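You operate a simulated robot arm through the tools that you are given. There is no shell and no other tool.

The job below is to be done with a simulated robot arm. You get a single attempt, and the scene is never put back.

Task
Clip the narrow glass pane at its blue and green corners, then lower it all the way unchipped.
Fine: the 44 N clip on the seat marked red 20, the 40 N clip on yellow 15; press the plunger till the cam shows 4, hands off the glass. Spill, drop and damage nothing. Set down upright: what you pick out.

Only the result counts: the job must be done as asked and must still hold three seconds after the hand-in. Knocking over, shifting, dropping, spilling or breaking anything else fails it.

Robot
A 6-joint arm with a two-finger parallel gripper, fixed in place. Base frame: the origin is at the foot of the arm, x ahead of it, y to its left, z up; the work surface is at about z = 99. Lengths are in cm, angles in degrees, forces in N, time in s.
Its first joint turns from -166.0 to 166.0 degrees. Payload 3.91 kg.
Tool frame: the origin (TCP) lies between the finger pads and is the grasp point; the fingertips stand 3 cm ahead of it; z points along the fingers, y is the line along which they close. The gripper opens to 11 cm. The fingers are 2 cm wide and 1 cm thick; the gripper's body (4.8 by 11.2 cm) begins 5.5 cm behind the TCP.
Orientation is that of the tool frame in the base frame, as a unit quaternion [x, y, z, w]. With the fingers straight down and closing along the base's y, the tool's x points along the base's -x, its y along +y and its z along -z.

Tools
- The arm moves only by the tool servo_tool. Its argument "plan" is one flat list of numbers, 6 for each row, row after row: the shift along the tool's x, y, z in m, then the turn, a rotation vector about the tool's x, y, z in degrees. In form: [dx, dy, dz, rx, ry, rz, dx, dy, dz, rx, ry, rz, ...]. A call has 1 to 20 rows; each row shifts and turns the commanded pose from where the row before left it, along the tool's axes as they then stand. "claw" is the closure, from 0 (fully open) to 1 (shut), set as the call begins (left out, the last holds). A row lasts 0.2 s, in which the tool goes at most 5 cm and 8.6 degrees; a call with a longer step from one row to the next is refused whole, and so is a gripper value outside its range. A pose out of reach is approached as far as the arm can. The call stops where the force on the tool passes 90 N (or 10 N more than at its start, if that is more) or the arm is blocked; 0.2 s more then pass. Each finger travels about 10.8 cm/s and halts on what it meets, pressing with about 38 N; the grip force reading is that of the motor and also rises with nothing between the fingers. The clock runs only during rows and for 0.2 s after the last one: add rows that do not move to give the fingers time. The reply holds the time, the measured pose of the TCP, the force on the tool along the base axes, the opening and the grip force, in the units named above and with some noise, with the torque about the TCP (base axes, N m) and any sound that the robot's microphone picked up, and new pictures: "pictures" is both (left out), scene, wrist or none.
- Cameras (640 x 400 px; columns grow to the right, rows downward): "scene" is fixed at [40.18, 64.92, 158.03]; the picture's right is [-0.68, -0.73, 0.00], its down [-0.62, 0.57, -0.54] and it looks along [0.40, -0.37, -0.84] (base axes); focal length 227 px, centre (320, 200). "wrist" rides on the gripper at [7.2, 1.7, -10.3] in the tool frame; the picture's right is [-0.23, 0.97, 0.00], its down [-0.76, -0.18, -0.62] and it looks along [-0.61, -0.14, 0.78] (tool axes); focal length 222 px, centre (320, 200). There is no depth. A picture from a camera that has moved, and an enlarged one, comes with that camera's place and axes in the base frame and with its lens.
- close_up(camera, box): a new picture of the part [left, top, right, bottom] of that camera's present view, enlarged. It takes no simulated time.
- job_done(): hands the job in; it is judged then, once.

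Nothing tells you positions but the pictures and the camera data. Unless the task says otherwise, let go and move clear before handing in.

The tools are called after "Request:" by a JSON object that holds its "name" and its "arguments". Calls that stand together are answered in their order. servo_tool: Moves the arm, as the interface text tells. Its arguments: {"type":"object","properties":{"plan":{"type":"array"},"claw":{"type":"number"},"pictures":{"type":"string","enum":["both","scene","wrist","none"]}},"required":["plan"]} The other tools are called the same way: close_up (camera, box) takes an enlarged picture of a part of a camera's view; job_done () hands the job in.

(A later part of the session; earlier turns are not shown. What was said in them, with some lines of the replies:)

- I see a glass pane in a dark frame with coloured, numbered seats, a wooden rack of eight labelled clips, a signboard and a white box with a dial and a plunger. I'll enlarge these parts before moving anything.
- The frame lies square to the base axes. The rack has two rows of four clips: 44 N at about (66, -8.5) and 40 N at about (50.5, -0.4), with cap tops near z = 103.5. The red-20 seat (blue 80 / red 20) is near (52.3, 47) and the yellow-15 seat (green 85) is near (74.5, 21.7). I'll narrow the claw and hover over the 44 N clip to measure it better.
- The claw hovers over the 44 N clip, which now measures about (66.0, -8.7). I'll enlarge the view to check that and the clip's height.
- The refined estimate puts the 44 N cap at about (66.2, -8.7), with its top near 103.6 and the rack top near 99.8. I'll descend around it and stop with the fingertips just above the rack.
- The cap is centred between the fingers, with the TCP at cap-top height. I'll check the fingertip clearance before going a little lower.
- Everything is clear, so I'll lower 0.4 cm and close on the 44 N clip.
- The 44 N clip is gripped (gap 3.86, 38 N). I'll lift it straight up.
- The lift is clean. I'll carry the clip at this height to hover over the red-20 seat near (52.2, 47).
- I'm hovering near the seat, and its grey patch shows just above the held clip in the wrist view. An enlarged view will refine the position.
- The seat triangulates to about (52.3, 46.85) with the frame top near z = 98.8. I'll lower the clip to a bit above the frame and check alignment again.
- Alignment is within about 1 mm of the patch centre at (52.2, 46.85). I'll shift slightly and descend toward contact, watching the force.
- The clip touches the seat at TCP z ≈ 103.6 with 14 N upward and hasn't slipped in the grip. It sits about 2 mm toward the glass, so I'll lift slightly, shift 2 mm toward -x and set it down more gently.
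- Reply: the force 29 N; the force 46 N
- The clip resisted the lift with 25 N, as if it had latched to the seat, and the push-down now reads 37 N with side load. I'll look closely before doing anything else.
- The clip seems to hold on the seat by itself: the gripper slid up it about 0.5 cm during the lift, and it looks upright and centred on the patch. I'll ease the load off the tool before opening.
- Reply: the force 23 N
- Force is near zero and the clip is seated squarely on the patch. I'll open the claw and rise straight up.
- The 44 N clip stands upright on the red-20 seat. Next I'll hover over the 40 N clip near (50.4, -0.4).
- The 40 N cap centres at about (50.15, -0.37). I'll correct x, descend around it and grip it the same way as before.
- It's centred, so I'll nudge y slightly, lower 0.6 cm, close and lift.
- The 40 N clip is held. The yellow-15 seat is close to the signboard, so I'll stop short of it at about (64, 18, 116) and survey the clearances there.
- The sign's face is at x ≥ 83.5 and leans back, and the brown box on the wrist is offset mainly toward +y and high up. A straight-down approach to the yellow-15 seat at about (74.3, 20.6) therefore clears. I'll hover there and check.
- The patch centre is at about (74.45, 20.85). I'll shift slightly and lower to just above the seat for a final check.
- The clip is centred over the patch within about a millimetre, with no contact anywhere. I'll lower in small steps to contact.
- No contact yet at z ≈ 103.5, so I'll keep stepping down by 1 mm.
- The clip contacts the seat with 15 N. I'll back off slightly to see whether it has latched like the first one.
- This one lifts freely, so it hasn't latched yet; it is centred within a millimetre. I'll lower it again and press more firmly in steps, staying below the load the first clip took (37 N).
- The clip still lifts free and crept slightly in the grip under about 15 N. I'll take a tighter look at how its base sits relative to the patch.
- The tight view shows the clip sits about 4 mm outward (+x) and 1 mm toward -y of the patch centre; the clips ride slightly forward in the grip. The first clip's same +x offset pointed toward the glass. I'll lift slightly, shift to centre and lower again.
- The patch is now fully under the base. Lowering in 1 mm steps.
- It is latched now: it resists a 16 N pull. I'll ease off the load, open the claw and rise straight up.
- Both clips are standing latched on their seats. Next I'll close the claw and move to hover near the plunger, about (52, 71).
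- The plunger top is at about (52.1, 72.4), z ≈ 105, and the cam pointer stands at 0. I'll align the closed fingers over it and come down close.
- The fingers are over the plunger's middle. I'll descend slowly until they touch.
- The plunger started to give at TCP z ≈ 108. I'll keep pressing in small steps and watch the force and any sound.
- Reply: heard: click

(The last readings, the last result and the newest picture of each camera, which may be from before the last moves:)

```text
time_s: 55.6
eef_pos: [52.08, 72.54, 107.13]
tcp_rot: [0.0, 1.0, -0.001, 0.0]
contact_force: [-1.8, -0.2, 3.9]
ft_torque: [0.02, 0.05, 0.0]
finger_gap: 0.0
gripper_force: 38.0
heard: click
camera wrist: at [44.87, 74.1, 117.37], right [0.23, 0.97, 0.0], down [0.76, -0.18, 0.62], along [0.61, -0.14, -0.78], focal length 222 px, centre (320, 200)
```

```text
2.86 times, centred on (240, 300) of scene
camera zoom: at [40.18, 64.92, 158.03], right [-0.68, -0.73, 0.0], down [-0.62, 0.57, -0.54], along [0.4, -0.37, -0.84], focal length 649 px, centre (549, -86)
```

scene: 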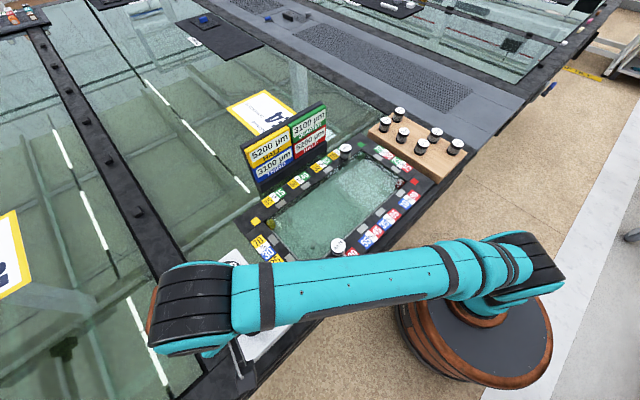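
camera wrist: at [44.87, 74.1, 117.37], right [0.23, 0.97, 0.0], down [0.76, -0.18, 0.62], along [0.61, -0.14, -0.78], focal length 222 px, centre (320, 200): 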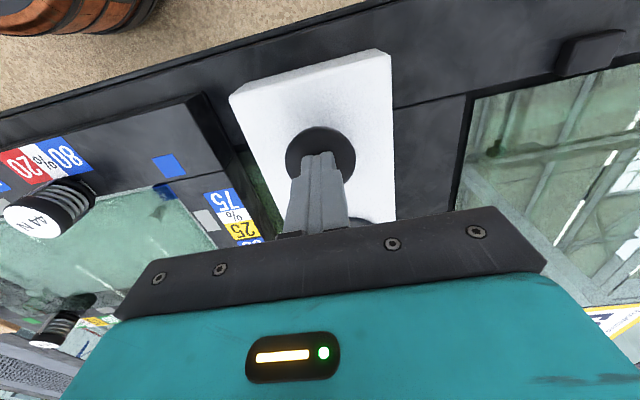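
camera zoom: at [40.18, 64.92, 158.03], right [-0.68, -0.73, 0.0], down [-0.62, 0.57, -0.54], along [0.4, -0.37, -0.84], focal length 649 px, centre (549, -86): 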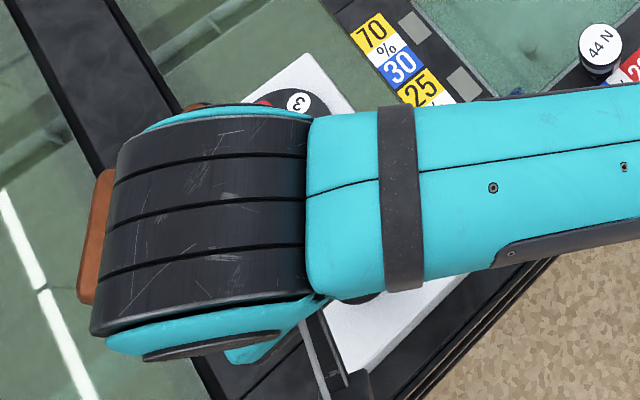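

I heard a click at z ≈ 107. I'll let the plunger up and step aside to read the cam.

Request:
{"name": "servo_tool", "arguments": {"plan": [0, 0, -0.01, 0, 0, 0, 0, 0, -0.02, 0, 0, 0, 0, 0, -0.03, 0, 0, 0, 0, -0.03, -0.03, 0, 0, 0, 0, -0.03, 0, 0, 0, 0, 0, 0, 0, 0, 0, 0]}}

Request:
{"name": "close_up", "arguments": {"camera": "wrist", "box": [300, 40, 500, 220]}}

Request:
{"name": "close_up", "arguments": {"camera": "wrist", "box": [0, 60, 300, 260]}}

```text
time_s: 57.0
eef_pos: [51.96, 66.49, 115.96]
tcp_rot: [0.0, 1.0, 0.0, 0.0]
contact_force: [-0.2, -0.4, -0.3]
ft_torque: [0.02, 0.02, -0.02]
finger_gap: 0.0
gripper_force: 37.1
camera wrist: at [44.69, 68.03, 126.34], right [0.23, 0.97, 0.0], down [0.76, -0.18, 0.62], along [0.61, -0.14, -0.78], focal length 222 px, centre (320, 200)
```

scene: 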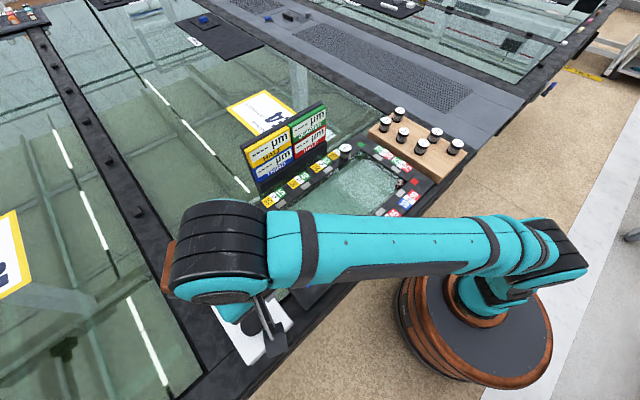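
wrist: 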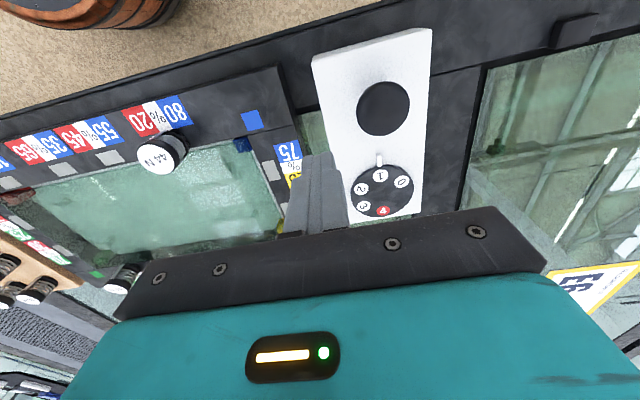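

```text
2.22 times, centred on (400, 130) of wrist
camera zoom: at [44.69, 68.03, 126.34], right [0.23, 0.97, 0.0], down [0.76, -0.18, 0.62], along [0.61, -0.14, -0.78], focal length 494 px, centre (142, 356)
```

zoom: 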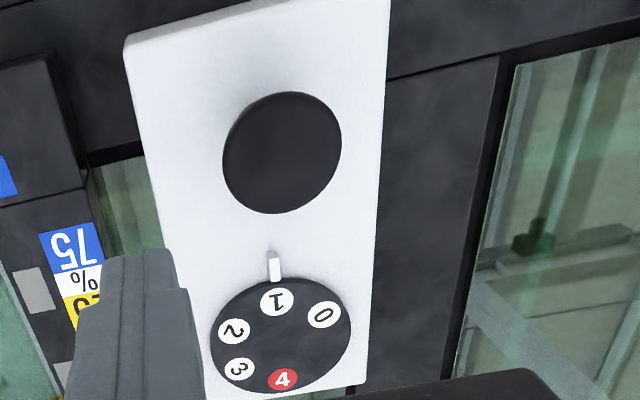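

```text
2.00 times, centred on (150, 160) of wrist
camera zoom: at [44.69, 68.03, 126.34], right [0.23, 0.97, 0.0], down [0.76, -0.18, 0.62], along [0.61, -0.14, -0.78], focal length 444 px, centre (660, 280)
```

zoom: 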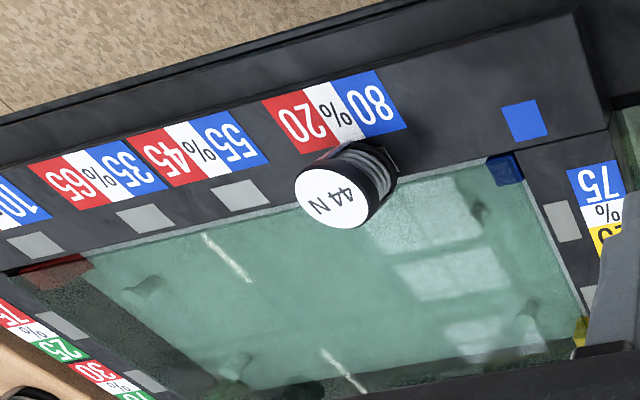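

The cam shows 1, so each press is one step. The signboard readings have also changed, so I'll look at them before pressing again.

Request:
{"name": "close_up", "arguments": {"camera": "scene", "box": [235, 95, 335, 200]}}

Request:
{"name": "close_up", "arguments": {"camera": "scene", "box": [300, 140, 430, 220]}}

```text
3.81 times, centred on (285, 148) of scene
camera zoom: at [40.18, 64.92, 158.03], right [-0.68, -0.73, 0.0], down [-0.62, 0.57, -0.54], along [0.4, -0.37, -0.84], focal length 865 px, centre (453, 400)
```

zoom: 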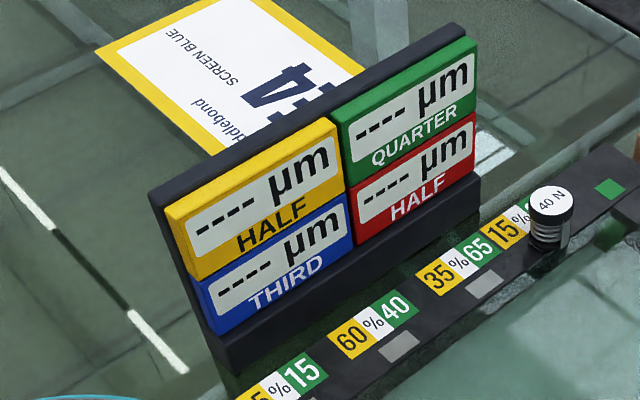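

```text
4.92 times, centred on (365, 180) of scene
camera zoom: at [40.18, 64.92, 158.03], right [-0.68, -0.73, 0.0], down [-0.62, 0.57, -0.54], along [0.4, -0.37, -0.84], focal length 1118 px, centre (98, 298)
```

zoom: 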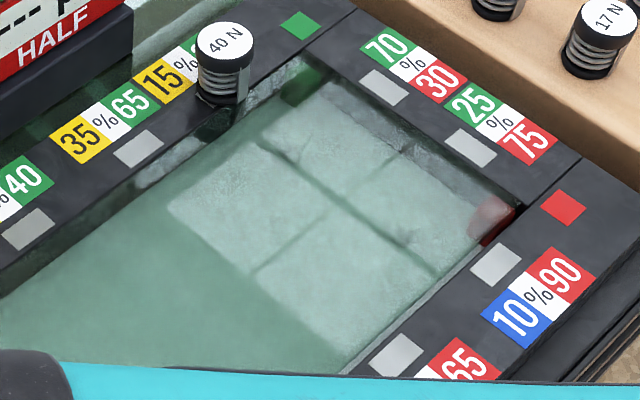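

The panels now show dashes, perhaps because the pane is moving or settling. I'll wait about two seconds and look again before the next press.

Request:
{"name": "servo_tool", "arguments": {"plan": [0, 0, 0, 0, 0, 0, 0, 0, 0, 0, 0, 0, 0, 0, 0, 0, 0, 0, 0, 0, 0, 0, 0, 0, 0, 0, 0, 0, 0, 0, 0, 0, 0, 0, 0, 0, 0, 0, 0, 0, 0, 0, 0, 0, 0, 0, 0, 0, 0, 0, 0, 0, 0, 0, 0, 0, 0, 0, 0, 0], "pictures": "scene"}}

Request:
{"name": "close_up", "arguments": {"camera": "scene", "box": [235, 95, 335, 200]}}

```text
time_s: 59.2
eef_pos: [52.08, 66.44, 115.87]
tcp_rot: [0.0, 1.0, 0.0, 0.0]
contact_force: [-0.6, 0.1, -0.5]
ft_torque: [0.03, -0.03, -0.03]
finger_gap: 0.01
gripper_force: 37.5
```

scene: 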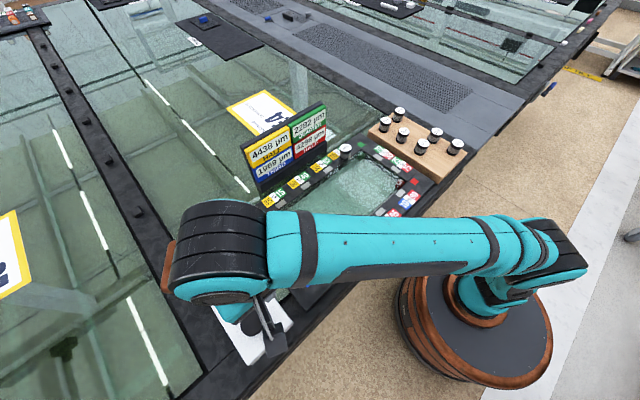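

```text
3.81 times, centred on (285, 148) of scene
camera zoom: at [40.18, 64.92, 158.03], right [-0.68, -0.73, 0.0], down [-0.62, 0.57, -0.54], along [0.4, -0.37, -0.84], focal length 865 px, centre (453, 400)
```

zoom: 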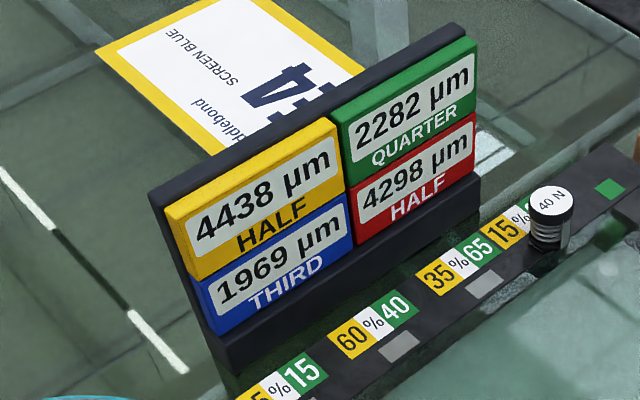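

The panels are live corner gaps: yellow 4438, green 2282, blue 1969 and red 4298, down evenly from 5200/3100. The pane is descending with both clips in place. Now the second press.

Request:
{"name": "servo_tool", "arguments": {"plan": [0, 0.03, 0, 0, 0, 0, 0, 0.03, 0.01, 0, 0, 0, 0, 0, 0.03, 0, 0, 0, 0, 0, 0.03, 0, 0, 0, 0, 0, 0.005, 0, 0, 0, 0, 0, 0, 0, 0, 0], "pictures": "none"}}

Request:
{"name": "servo_tool", "arguments": {"plan": [0, 0, 0.003, 0, 0, 0, 0, 0, 0.003, 0, 0, 0, 0, 0, 0.003, 0, 0, 0, 0, 0, 0.003, 0, 0, 0, 0, 0, 0.003, 0, 0, 0, 0, 0, 0, 0, 0, 0], "pictures": "none"}}

```text
time_s: 60.6
eef_pos: [51.98, 72.56, 108.48]
tcp_rot: [-0.001, 1.0, 0.0, -0.001]
contact_force: [1.1, 0.5, -0.6]
ft_torque: [0.03, 0.02, -0.02]
finger_gap: 0.0
gripper_force: 37.9
```

```text
time_s: 62.0
eef_pos: [52.22, 72.64, 107.06]
tcp_rot: [0.0, 1.0, 0.0, 0.001]
contact_force: [-1.9, 0.4, 4.1]
ft_torque: [-0.01, 0.02, -0.03]
finger_gap: 0.0
gripper_force: 37.5
heard: click
```

Second click heard. I'll release the plunger, wait for the readings to settle and check the panels.

Request:
{"name": "servo_tool", "arguments": {"plan": [0, 0, -0.005, 0, 0, 0, 0, 0, -0.01, 0, 0, 0, 0, 0, -0.03, 0, 0, 0, 0, -0.03, -0.045, 0, 0, 0, 0, -0.03, 0, 0, 0, 0, 0, 0, 0, 0, 0, 0, 0, 0, 0, 0, 0, 0, 0, 0, 0, 0, 0, 0, 0, 0, 0, 0, 0, 0, 0, 0, 0, 0, 0, 0, 0, 0, 0, 0, 0, 0, 0, 0, 0, 0, 0, 0, 0, 0, 0, 0, 0, 0, 0, 0, 0, 0, 0, 0, 0, 0, 0, 0, 0, 0, 0, 0, 0, 0, 0, 0, 0, 0, 0, 0, 0, 0]}}

Request:
{"name": "close_up", "arguments": {"camera": "scene", "box": [235, 95, 335, 200]}}

Request:
{"name": "close_up", "arguments": {"camera": "wrist", "box": [300, 40, 500, 220]}}

```text
refused: row 4 steps farther than a row can; nothing moved
```

```text
3.81 times, centred on (285, 148) of scene
camera zoom: at [40.18, 64.92, 158.03], right [-0.68, -0.73, 0.0], down [-0.62, 0.57, -0.54], along [0.4, -0.37, -0.84], focal length 865 px, centre (453, 400)
```

zoom: 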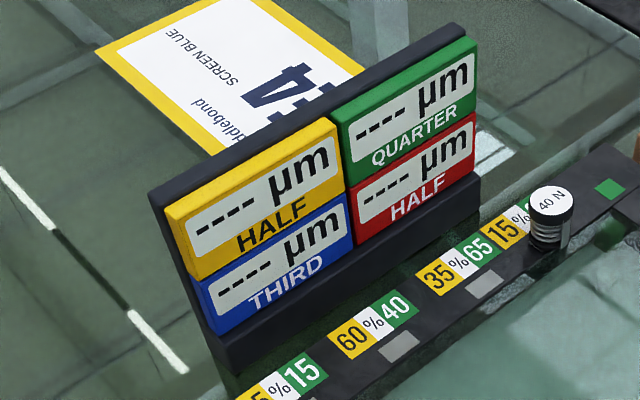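

```text
2.22 times, centred on (400, 130) of wrist
camera zoom: at [44.83, 74.13, 117.4], right [0.23, 0.97, 0.0], down [0.76, -0.18, 0.62], along [0.61, -0.14, -0.78], focal length 494 px, centre (142, 356)
```

zoom: 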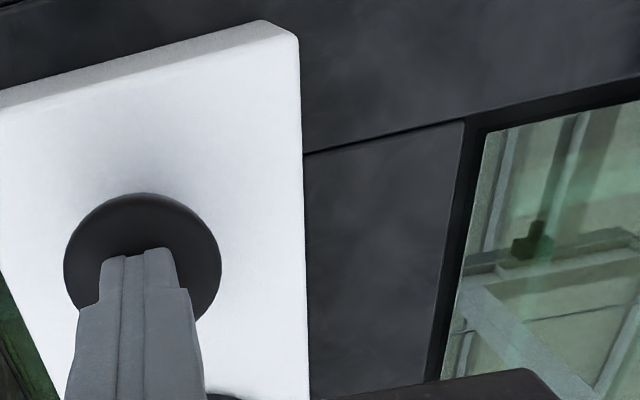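

That call was refused because one row was too long, and nothing moved. I'll repeat it with shorter rows.

Request:
{"name": "servo_tool", "arguments": {"plan": [0, 0, -0.005, 0, 0, 0, 0, 0, -0.01, 0, 0, 0, 0, 0, -0.03, 0, 0, 0, 0, -0.02, -0.03, 0, 0, 0, 0, -0.04, -0.015, 0, 0, 0, 0, 0, 0, 0, 0, 0, 0, 0, 0, 0, 0, 0, 0, 0, 0, 0, 0, 0, 0, 0, 0, 0, 0, 0, 0, 0, 0, 0, 0, 0, 0, 0, 0, 0, 0, 0, 0, 0, 0, 0, 0, 0, 0, 0, 0, 0, 0, 0, 0, 0, 0, 0, 0, 0]}}

Request:
{"name": "close_up", "arguments": {"camera": "scene", "box": [235, 95, 335, 200]}}

Request:
{"name": "close_up", "arguments": {"camera": "wrist", "box": [300, 40, 500, 220]}}

```text
time_s: 65.0
eef_pos: [52.37, 66.39, 116.22]
tcp_rot: [0.0, 1.0, 0.0, 0.0]
contact_force: [0.5, 0.0, 0.3]
ft_torque: [0.0, -0.01, -0.02]
finger_gap: 0.0
gripper_force: 37.7
camera wrist: at [44.98, 67.91, 126.48], right [0.23, 0.97, 0.0], down [0.76, -0.18, 0.62], along [0.61, -0.14, -0.78], focal length 222 px, centre (320, 200)
```

scene: 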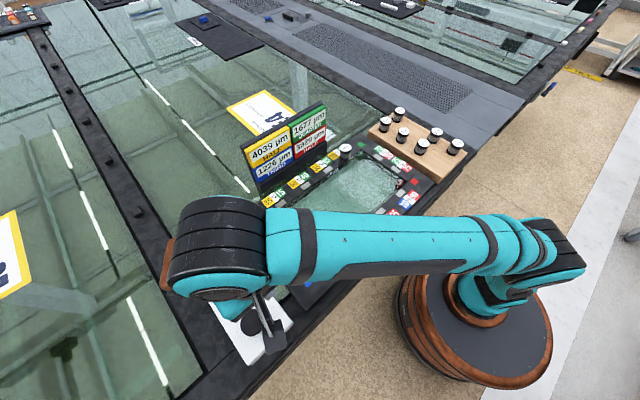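
wrist: 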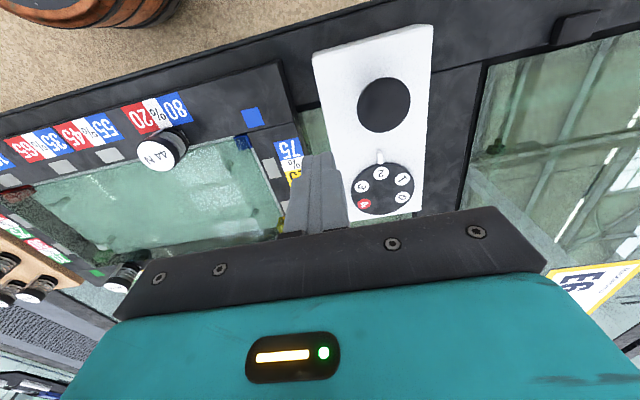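

```text
3.81 times, centred on (285, 148) of scene
camera zoom: at [40.18, 64.92, 158.03], right [-0.68, -0.73, 0.0], down [-0.62, 0.57, -0.54], along [0.4, -0.37, -0.84], focal length 865 px, centre (453, 400)
```

zoom: 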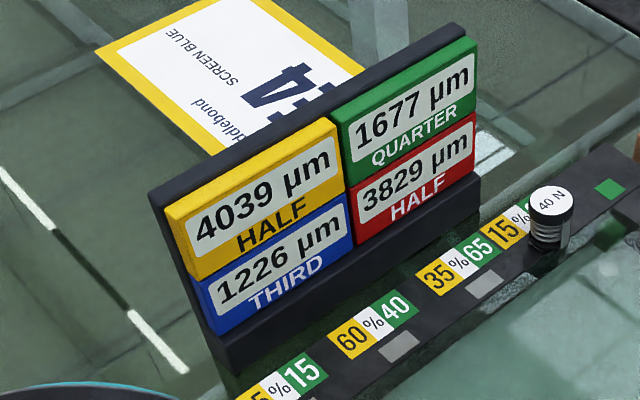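

```text
2.22 times, centred on (400, 130) of wrist
camera zoom: at [44.98, 67.91, 126.48], right [0.23, 0.97, 0.0], down [0.76, -0.18, 0.62], along [0.61, -0.14, -0.78], focal length 494 px, centre (142, 356)
```

zoom: 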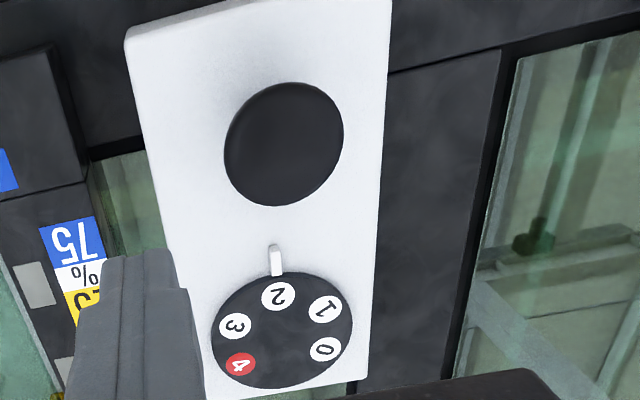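

The cam shows 2, and the gaps are 4039 / 1677 / 1226 / 3829. Each corner closes by its labelled fraction per step, so the trend is smooth. Third press next.

Request:
{"name": "servo_tool", "arguments": {"plan": [0, 0.03, 0, 0, 0, 0, 0, 0.03, 0.01, 0, 0, 0, 0, 0, 0.03, 0, 0, 0, 0, 0, 0.03, 0, 0, 0, 0, 0, 0.005, 0, 0, 0, 0, 0, 0, 0, 0, 0], "pictures": "none"}}

Request:
{"name": "servo_tool", "arguments": {"plan": [0, 0, 0.003, 0, 0, 0, 0, 0, 0.003, 0, 0, 0, 0, 0, 0.003, 0, 0, 0, 0, 0, 0.003, 0, 0, 0, 0, 0, 0.003, 0, 0, 0, 0, 0, 0, 0, 0, 0], "pictures": "none"}}

Request:
{"name": "servo_tool", "arguments": {"plan": [0, 0, -0.005, 0, 0, 0, 0, 0, -0.01, 0, 0, 0, 0, 0, -0.03, 0, 0, 0, 0, -0.02, -0.03, 0, 0, 0, 0, -0.04, -0.015, 0, 0, 0, 0, 0, 0, 0, 0, 0, 0, 0, 0, 0, 0, 0, 0, 0, 0, 0, 0, 0, 0, 0, 0, 0, 0, 0, 0, 0, 0, 0, 0, 0, 0, 0, 0, 0, 0, 0, 0, 0, 0, 0, 0, 0, 0, 0, 0, 0, 0, 0, 0, 0, 0, 0, 0, 0]}}

Request:
{"name": "close_up", "arguments": {"camera": "scene", "box": [235, 95, 335, 200]}}

Request:
{"name": "close_up", "arguments": {"camera": "wrist", "box": [300, 40, 500, 220]}}

```text
time_s: 66.4
eef_pos: [52.06, 72.5, 108.57]
tcp_rot: [-0.001, 1.0, 0.0, 0.0]
contact_force: [0.8, -0.7, 0.8]
ft_torque: [-0.02, 0.02, 0.01]
finger_gap: 0.02
gripper_force: 37.8
```

```text
time_s: 67.8
eef_pos: [52.19, 72.41, 106.96]
tcp_rot: [0.0, 1.0, -0.001, -0.001]
contact_force: [-1.5, -1.6, 5.1]
ft_torque: [-0.06, 0.02, -0.02]
finger_gap: 0.0
gripper_force: 37.7
heard: click
```

```text
time_s: 70.8
eef_pos: [52.22, 66.59, 116.2]
tcp_rot: [0.0, 1.0, 0.0, 0.001]
contact_force: [1.0, -0.3, 0.0]
ft_torque: [-0.05, 0.04, 0.01]
finger_gap: 0.0
gripper_force: 37.3
camera wrist: at [44.9, 68.17, 126.51], right [0.23, 0.97, 0.0], down [0.76, -0.18, 0.62], along [0.61, -0.14, -0.78], focal length 222 px, centre (320, 200)
```

scene: 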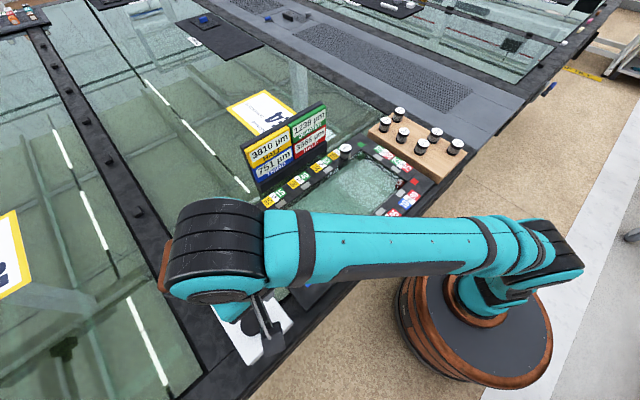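
wrist: 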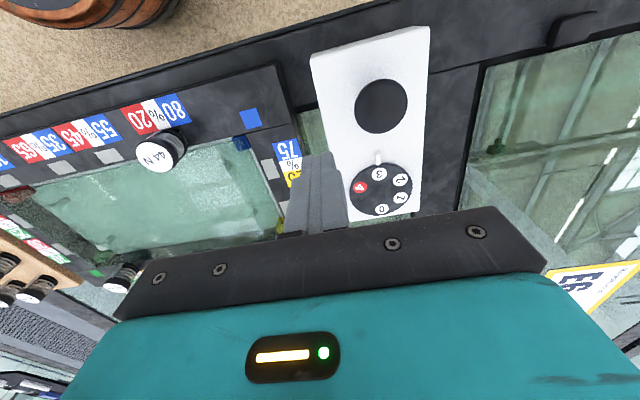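

```text
3.81 times, centred on (285, 148) of scene
camera zoom: at [40.18, 64.92, 158.03], right [-0.68, -0.73, 0.0], down [-0.62, 0.57, -0.54], along [0.4, -0.37, -0.84], focal length 865 px, centre (453, 400)
```

zoom: 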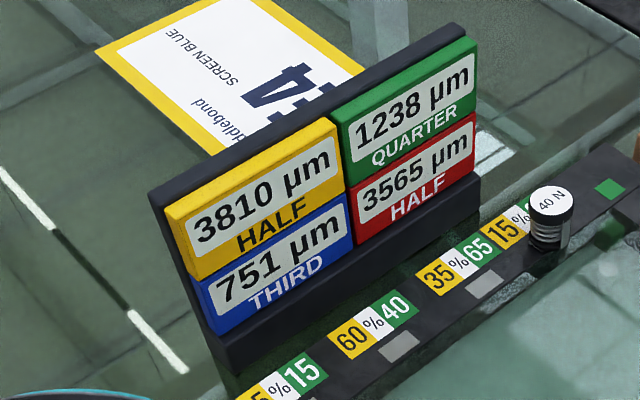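

```text
2.22 times, centred on (400, 130) of wrist
camera zoom: at [44.9, 68.17, 126.51], right [0.23, 0.97, 0.0], down [0.76, -0.18, 0.62], along [0.61, -0.14, -0.78], focal length 494 px, centre (142, 356)
```

zoom: 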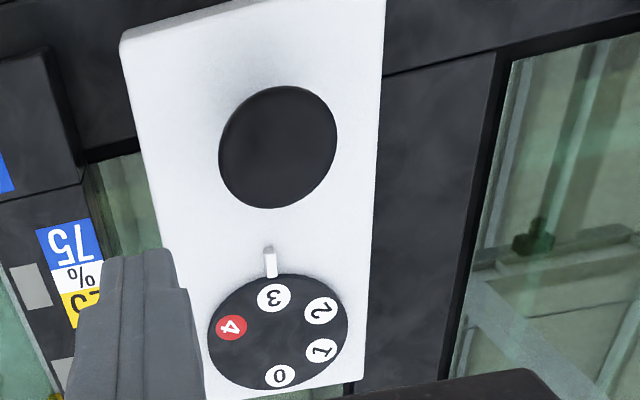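

The cam shows 3, with gaps 3810 / 1238 / 751 / 3565, on trend. Both clips still stand, so I'll make the last press to reach 4.

Request:
{"name": "servo_tool", "arguments": {"plan": [0, 0.03, 0, 0, 0, 0, 0, 0.03, 0.01, 0, 0, 0, 0, 0, 0.03, 0, 0, 0, 0, 0, 0.03, 0, 0, 0, 0, 0, 0.005, 0, 0, 0, 0, 0, 0, 0, 0, 0], "pictures": "none"}}

Request:
{"name": "servo_tool", "arguments": {"plan": [0, 0, 0.003, 0, 0, 0, 0, 0, 0.003, 0, 0, 0, 0, 0, 0.003, 0, 0, 0, 0, 0, 0.003, 0, 0, 0, 0, 0, 0.003, 0, 0, 0, 0, 0, 0, 0, 0, 0], "pictures": "none"}}

Request:
{"name": "servo_tool", "arguments": {"plan": [0, 0, -0.005, 0, 0, 0, 0, 0, -0.01, 0, 0, 0, 0, 0, -0.03, 0, 0, 0, 0, -0.02, -0.03, 0, 0, 0, 0, -0.04, -0.015, 0, 0, 0, 0, 0, 0, 0, 0, 0, 0, 0, 0, 0, 0, 0, 0, 0, 0, 0, 0, 0, 0, 0, 0, 0, 0, 0, 0, 0, 0, 0, 0, 0, 0, 0, 0, 0, 0, 0, 0, 0, 0, 0, 0, 0, 0, 0, 0, 0, 0, 0, 0, 0, 0, 0, 0, 0]}}

Request:
{"name": "close_up", "arguments": {"camera": "scene", "box": [235, 95, 335, 200]}}

Request:
{"name": "close_up", "arguments": {"camera": "wrist", "box": [300, 40, 500, 220]}}

```text
time_s: 72.2
eef_pos: [52.15, 72.63, 108.61]
tcp_rot: [0.0, 1.0, 0.0, 0.0]
contact_force: [0.4, 0.2, 0.8]
ft_torque: [0.02, -0.01, 0.01]
finger_gap: 0.0
gripper_force: 37.3
```

```text
time_s: 73.6
eef_pos: [52.1, 72.48, 107.04]
tcp_rot: [0.0, 1.0, -0.001, 0.0]
contact_force: [0.1, 2.7, 4.8]
ft_torque: [0.03, 0.02, 0.01]
finger_gap: 0.0
gripper_force: 37.5
heard: click
```

```text
time_s: 76.6
eef_pos: [52.05, 66.35, 116.01]
tcp_rot: [0.0, 1.0, 0.0, 0.001]
contact_force: [-0.1, 0.1, -0.1]
ft_torque: [0.01, -0.01, -0.01]
finger_gap: 0.0
gripper_force: 37.5
camera wrist: at [44.78, 68.0, 126.4], right [0.23, 0.97, 0.0], down [0.76, -0.18, 0.62], along [0.61, -0.14, -0.78], focal length 222 px, centre (320, 200)
```

scene: 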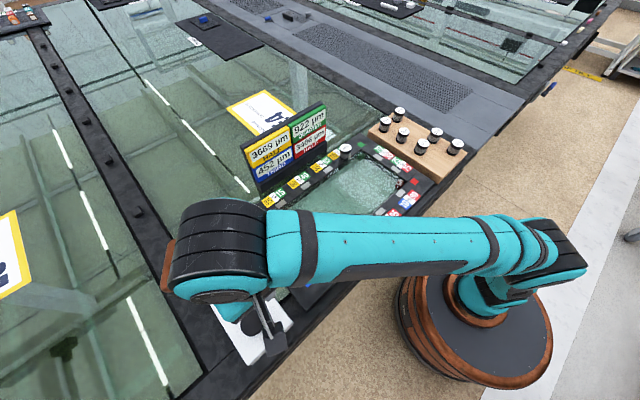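
wrist: 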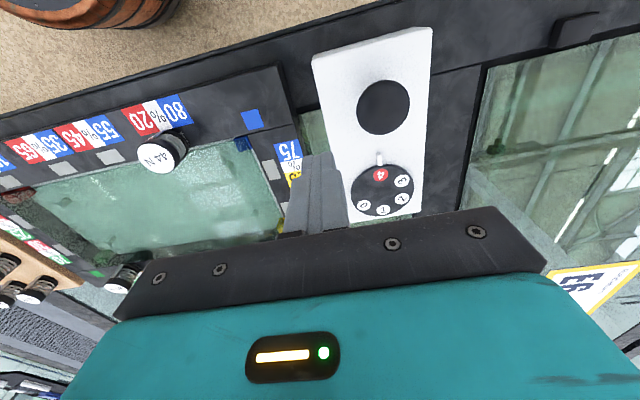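

```text
3.81 times, centred on (285, 148) of scene
camera zoom: at [40.18, 64.92, 158.03], right [-0.68, -0.73, 0.0], down [-0.62, 0.57, -0.54], along [0.4, -0.37, -0.84], focal length 865 px, centre (453, 400)
```

zoom: 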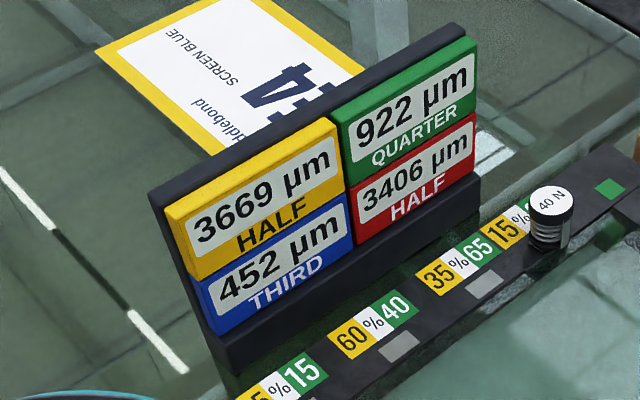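

```text
2.22 times, centred on (400, 130) of wrist
camera zoom: at [44.78, 68.0, 126.4], right [0.23, 0.97, 0.0], down [0.76, -0.18, 0.62], along [0.61, -0.14, -0.78], focal length 494 px, centre (142, 356)
```

zoom: 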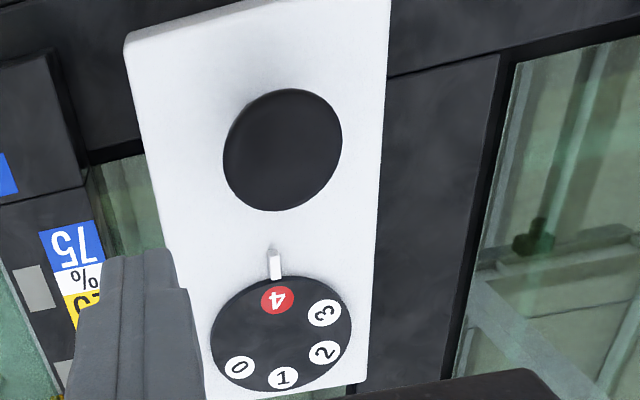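

The cam shows 4, with gaps 3669 / 922 / 452 / 3406, just as the trend predicted. I'll raise the arm clear and inspect everything once more.

Request:
{"name": "servo_tool", "arguments": {"plan": [0, 0, -0.04, 0, 0, 0, 0, 0, -0.04, 0, 0, 0, 0, 0, -0.03, 0, 0, 0, 0, -0.04, 0, 0, 0, 0, 0, -0.04, 0, 0, 0, 0, 0, -0.04, 0, 0, 0, 0, 0, -0.04, 0, 0, 0, 0, 0, -0.04, 0, 0, 0, 0, 0, -0.04, 0, 0, 0, 0, 0, -0.04, 0, 0, 0, 0, 0, -0.04, 0, 0, 0, 0, 0, -0.04, 0, 0, 0, 0, 0, -0.04, 0, 0, 0, 0, 0, -0.04, 0, 0, 0, 0, 0, -0.04, 0, 0, 0, 0, 0, -0.04, 0, 0, 0, 0, 0, -0.04, 0, 0, 0, 0, 0, -0.04, 0, 0, 0, 0, 0, 0, 0, 0, 0, 0]}}

Request:
{"name": "close_up", "arguments": {"camera": "scene", "box": [230, 90, 430, 300]}}

Request:
{"name": "close_up", "arguments": {"camera": "scene", "box": [290, 190, 380, 290]}}

Request:
{"name": "close_up", "arguments": {"camera": "scene", "box": [360, 90, 480, 190]}}

Request:
{"name": "close_up", "arguments": {"camera": "scene", "box": [235, 95, 335, 200]}}

Request:
{"name": "close_up", "arguments": {"camera": "scene", "box": [180, 240, 310, 370]}}

```text
time_s: 80.6
eef_pos: [50.84, 4.55, 122.27]
tcp_rot: [0.0, 1.0, -0.001, 0.0]
contact_force: [0.3, 0.8, 0.6]
ft_torque: [0.0, 0.02, 0.02]
finger_gap: 0.01
gripper_force: 37.4
out of reach, approached as far as the arm can: row 2, 3
camera wrist: at [43.55, 6.14, 132.42], right [0.23, 0.97, 0.0], down [0.76, -0.18, 0.62], along [0.61, -0.14, -0.78], focal length 222 px, centre (320, 200)
```

scene: 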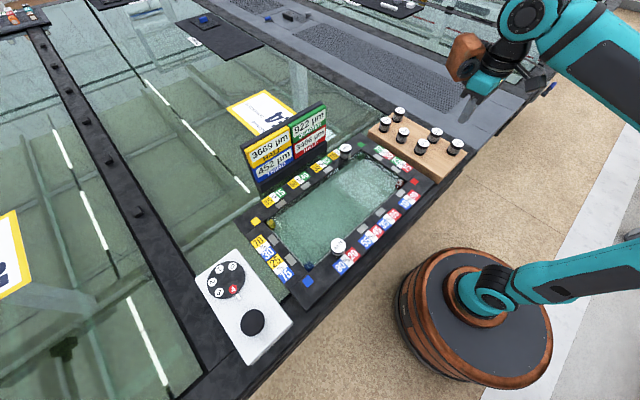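
wrist: 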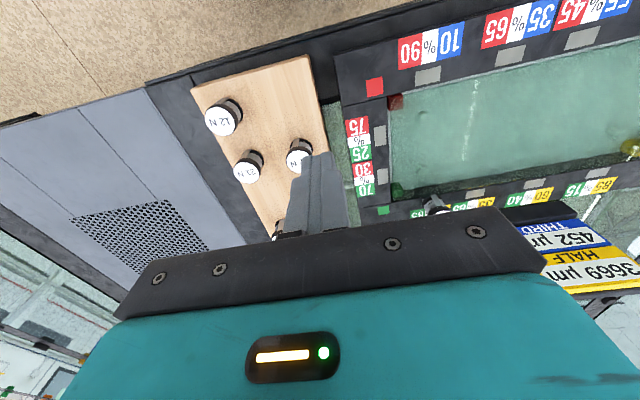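

```text
1.90 times, centred on (330, 195) of scene
camera zoom: at [40.18, 64.92, 158.03], right [-0.68, -0.73, 0.0], down [-0.62, 0.57, -0.54], along [0.4, -0.37, -0.84], focal length 433 px, centre (301, 210)
```

zoom: 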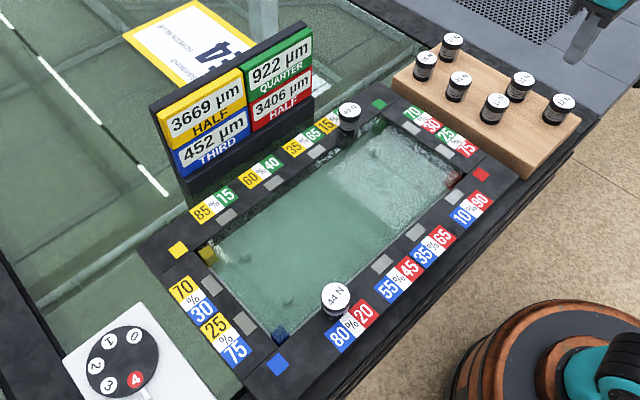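

```text
4.00 times, centred on (335, 240) of scene
camera zoom: at [40.18, 64.92, 158.03], right [-0.68, -0.73, 0.0], down [-0.62, 0.57, -0.54], along [0.4, -0.37, -0.84], focal length 909 px, centre (260, 40)
```

zoom: 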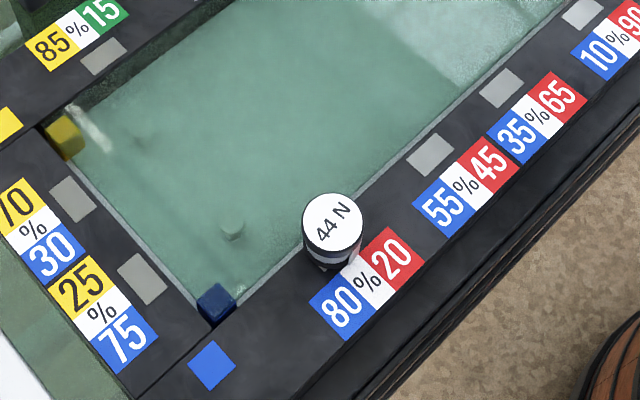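

```text
4.00 times, centred on (420, 140) of scene
camera zoom: at [40.18, 64.92, 158.03], right [-0.68, -0.73, 0.0], down [-0.62, 0.57, -0.54], along [0.4, -0.37, -0.84], focal length 909 px, centre (-80, 440)
```

zoom: 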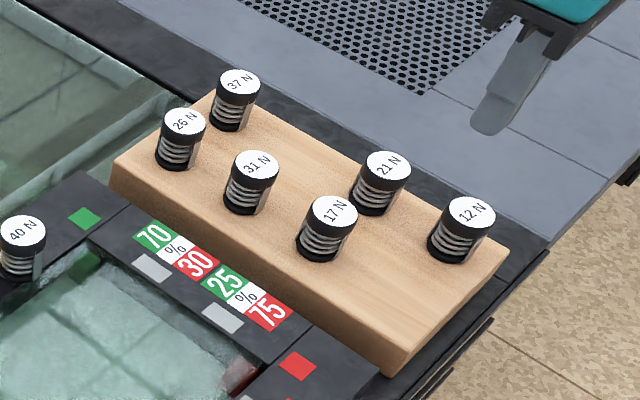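

```text
3.81 times, centred on (285, 148) of scene
camera zoom: at [40.18, 64.92, 158.03], right [-0.68, -0.73, 0.0], down [-0.62, 0.57, -0.54], along [0.4, -0.37, -0.84], focal length 865 px, centre (453, 400)
```

zoom: 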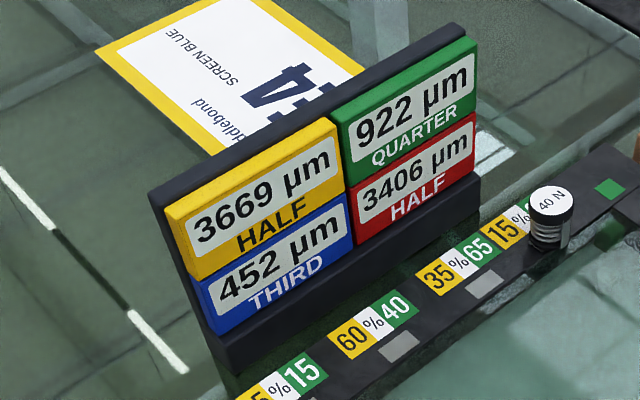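

```text
3.08 times, centred on (245, 305) of scene
camera zoom: at [40.18, 64.92, 158.03], right [-0.68, -0.73, 0.0], down [-0.62, 0.57, -0.54], along [0.4, -0.37, -0.84], focal length 699 px, centre (551, -123)
```

zoom: 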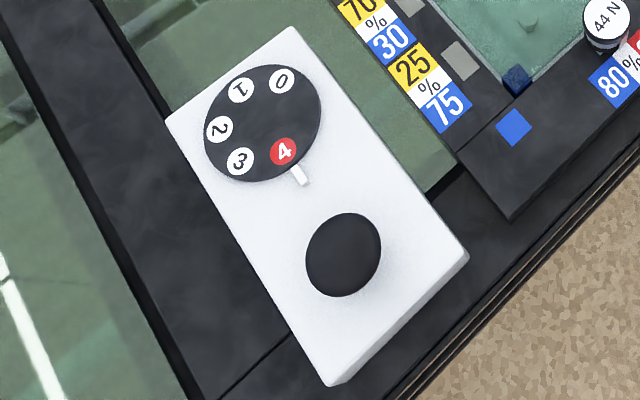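

The 44 N clip stands upright on the red-20 seat and the 40 N clip on the yellow-15 seat. The cam reads 4, the gap readings are steady, and the other six clips, the sign and the pane look undisturbed. The arm is clear, so I'm handing the job in.

Request:
{"name": "job_done", "arguments": {}}

```text
The job is handed in.
```

I placed both clips, pressed the cam to 4, and handed the job in. I don't have the verdict on it.

- **Clips:** the 44 N clip stands upright on the red 20 seat and the 40 N clip on yellow 15. Both resisted a light pull before I let go, so they appear latched. The 40 N clip took a second try: it sat about 4 mm off centre at first and didn't hold, so I moved it.
- **Cam:** it took four presses of the plunger, with a click each time. The pointer then read 4.
- **Pane:** I saw no chips in the pictures, and the gripper never touched the glass.
- **Corner gaps:** the sign panels settled at the values below, none of them zero. I took "all the way" to mean the cam at 4.

| Corner | Start (µm) | End (µm) |
|---|---|---|
| Yellow | 5200 | 3669 |
| Green | 3100 | 922 |
| Blue | 3100 | 452 |
| Red | 5200 | 3406 |

The other six clips, the rack and the sign looked undisturbed in the last pictures. The arm was clear of everything when I handed in.
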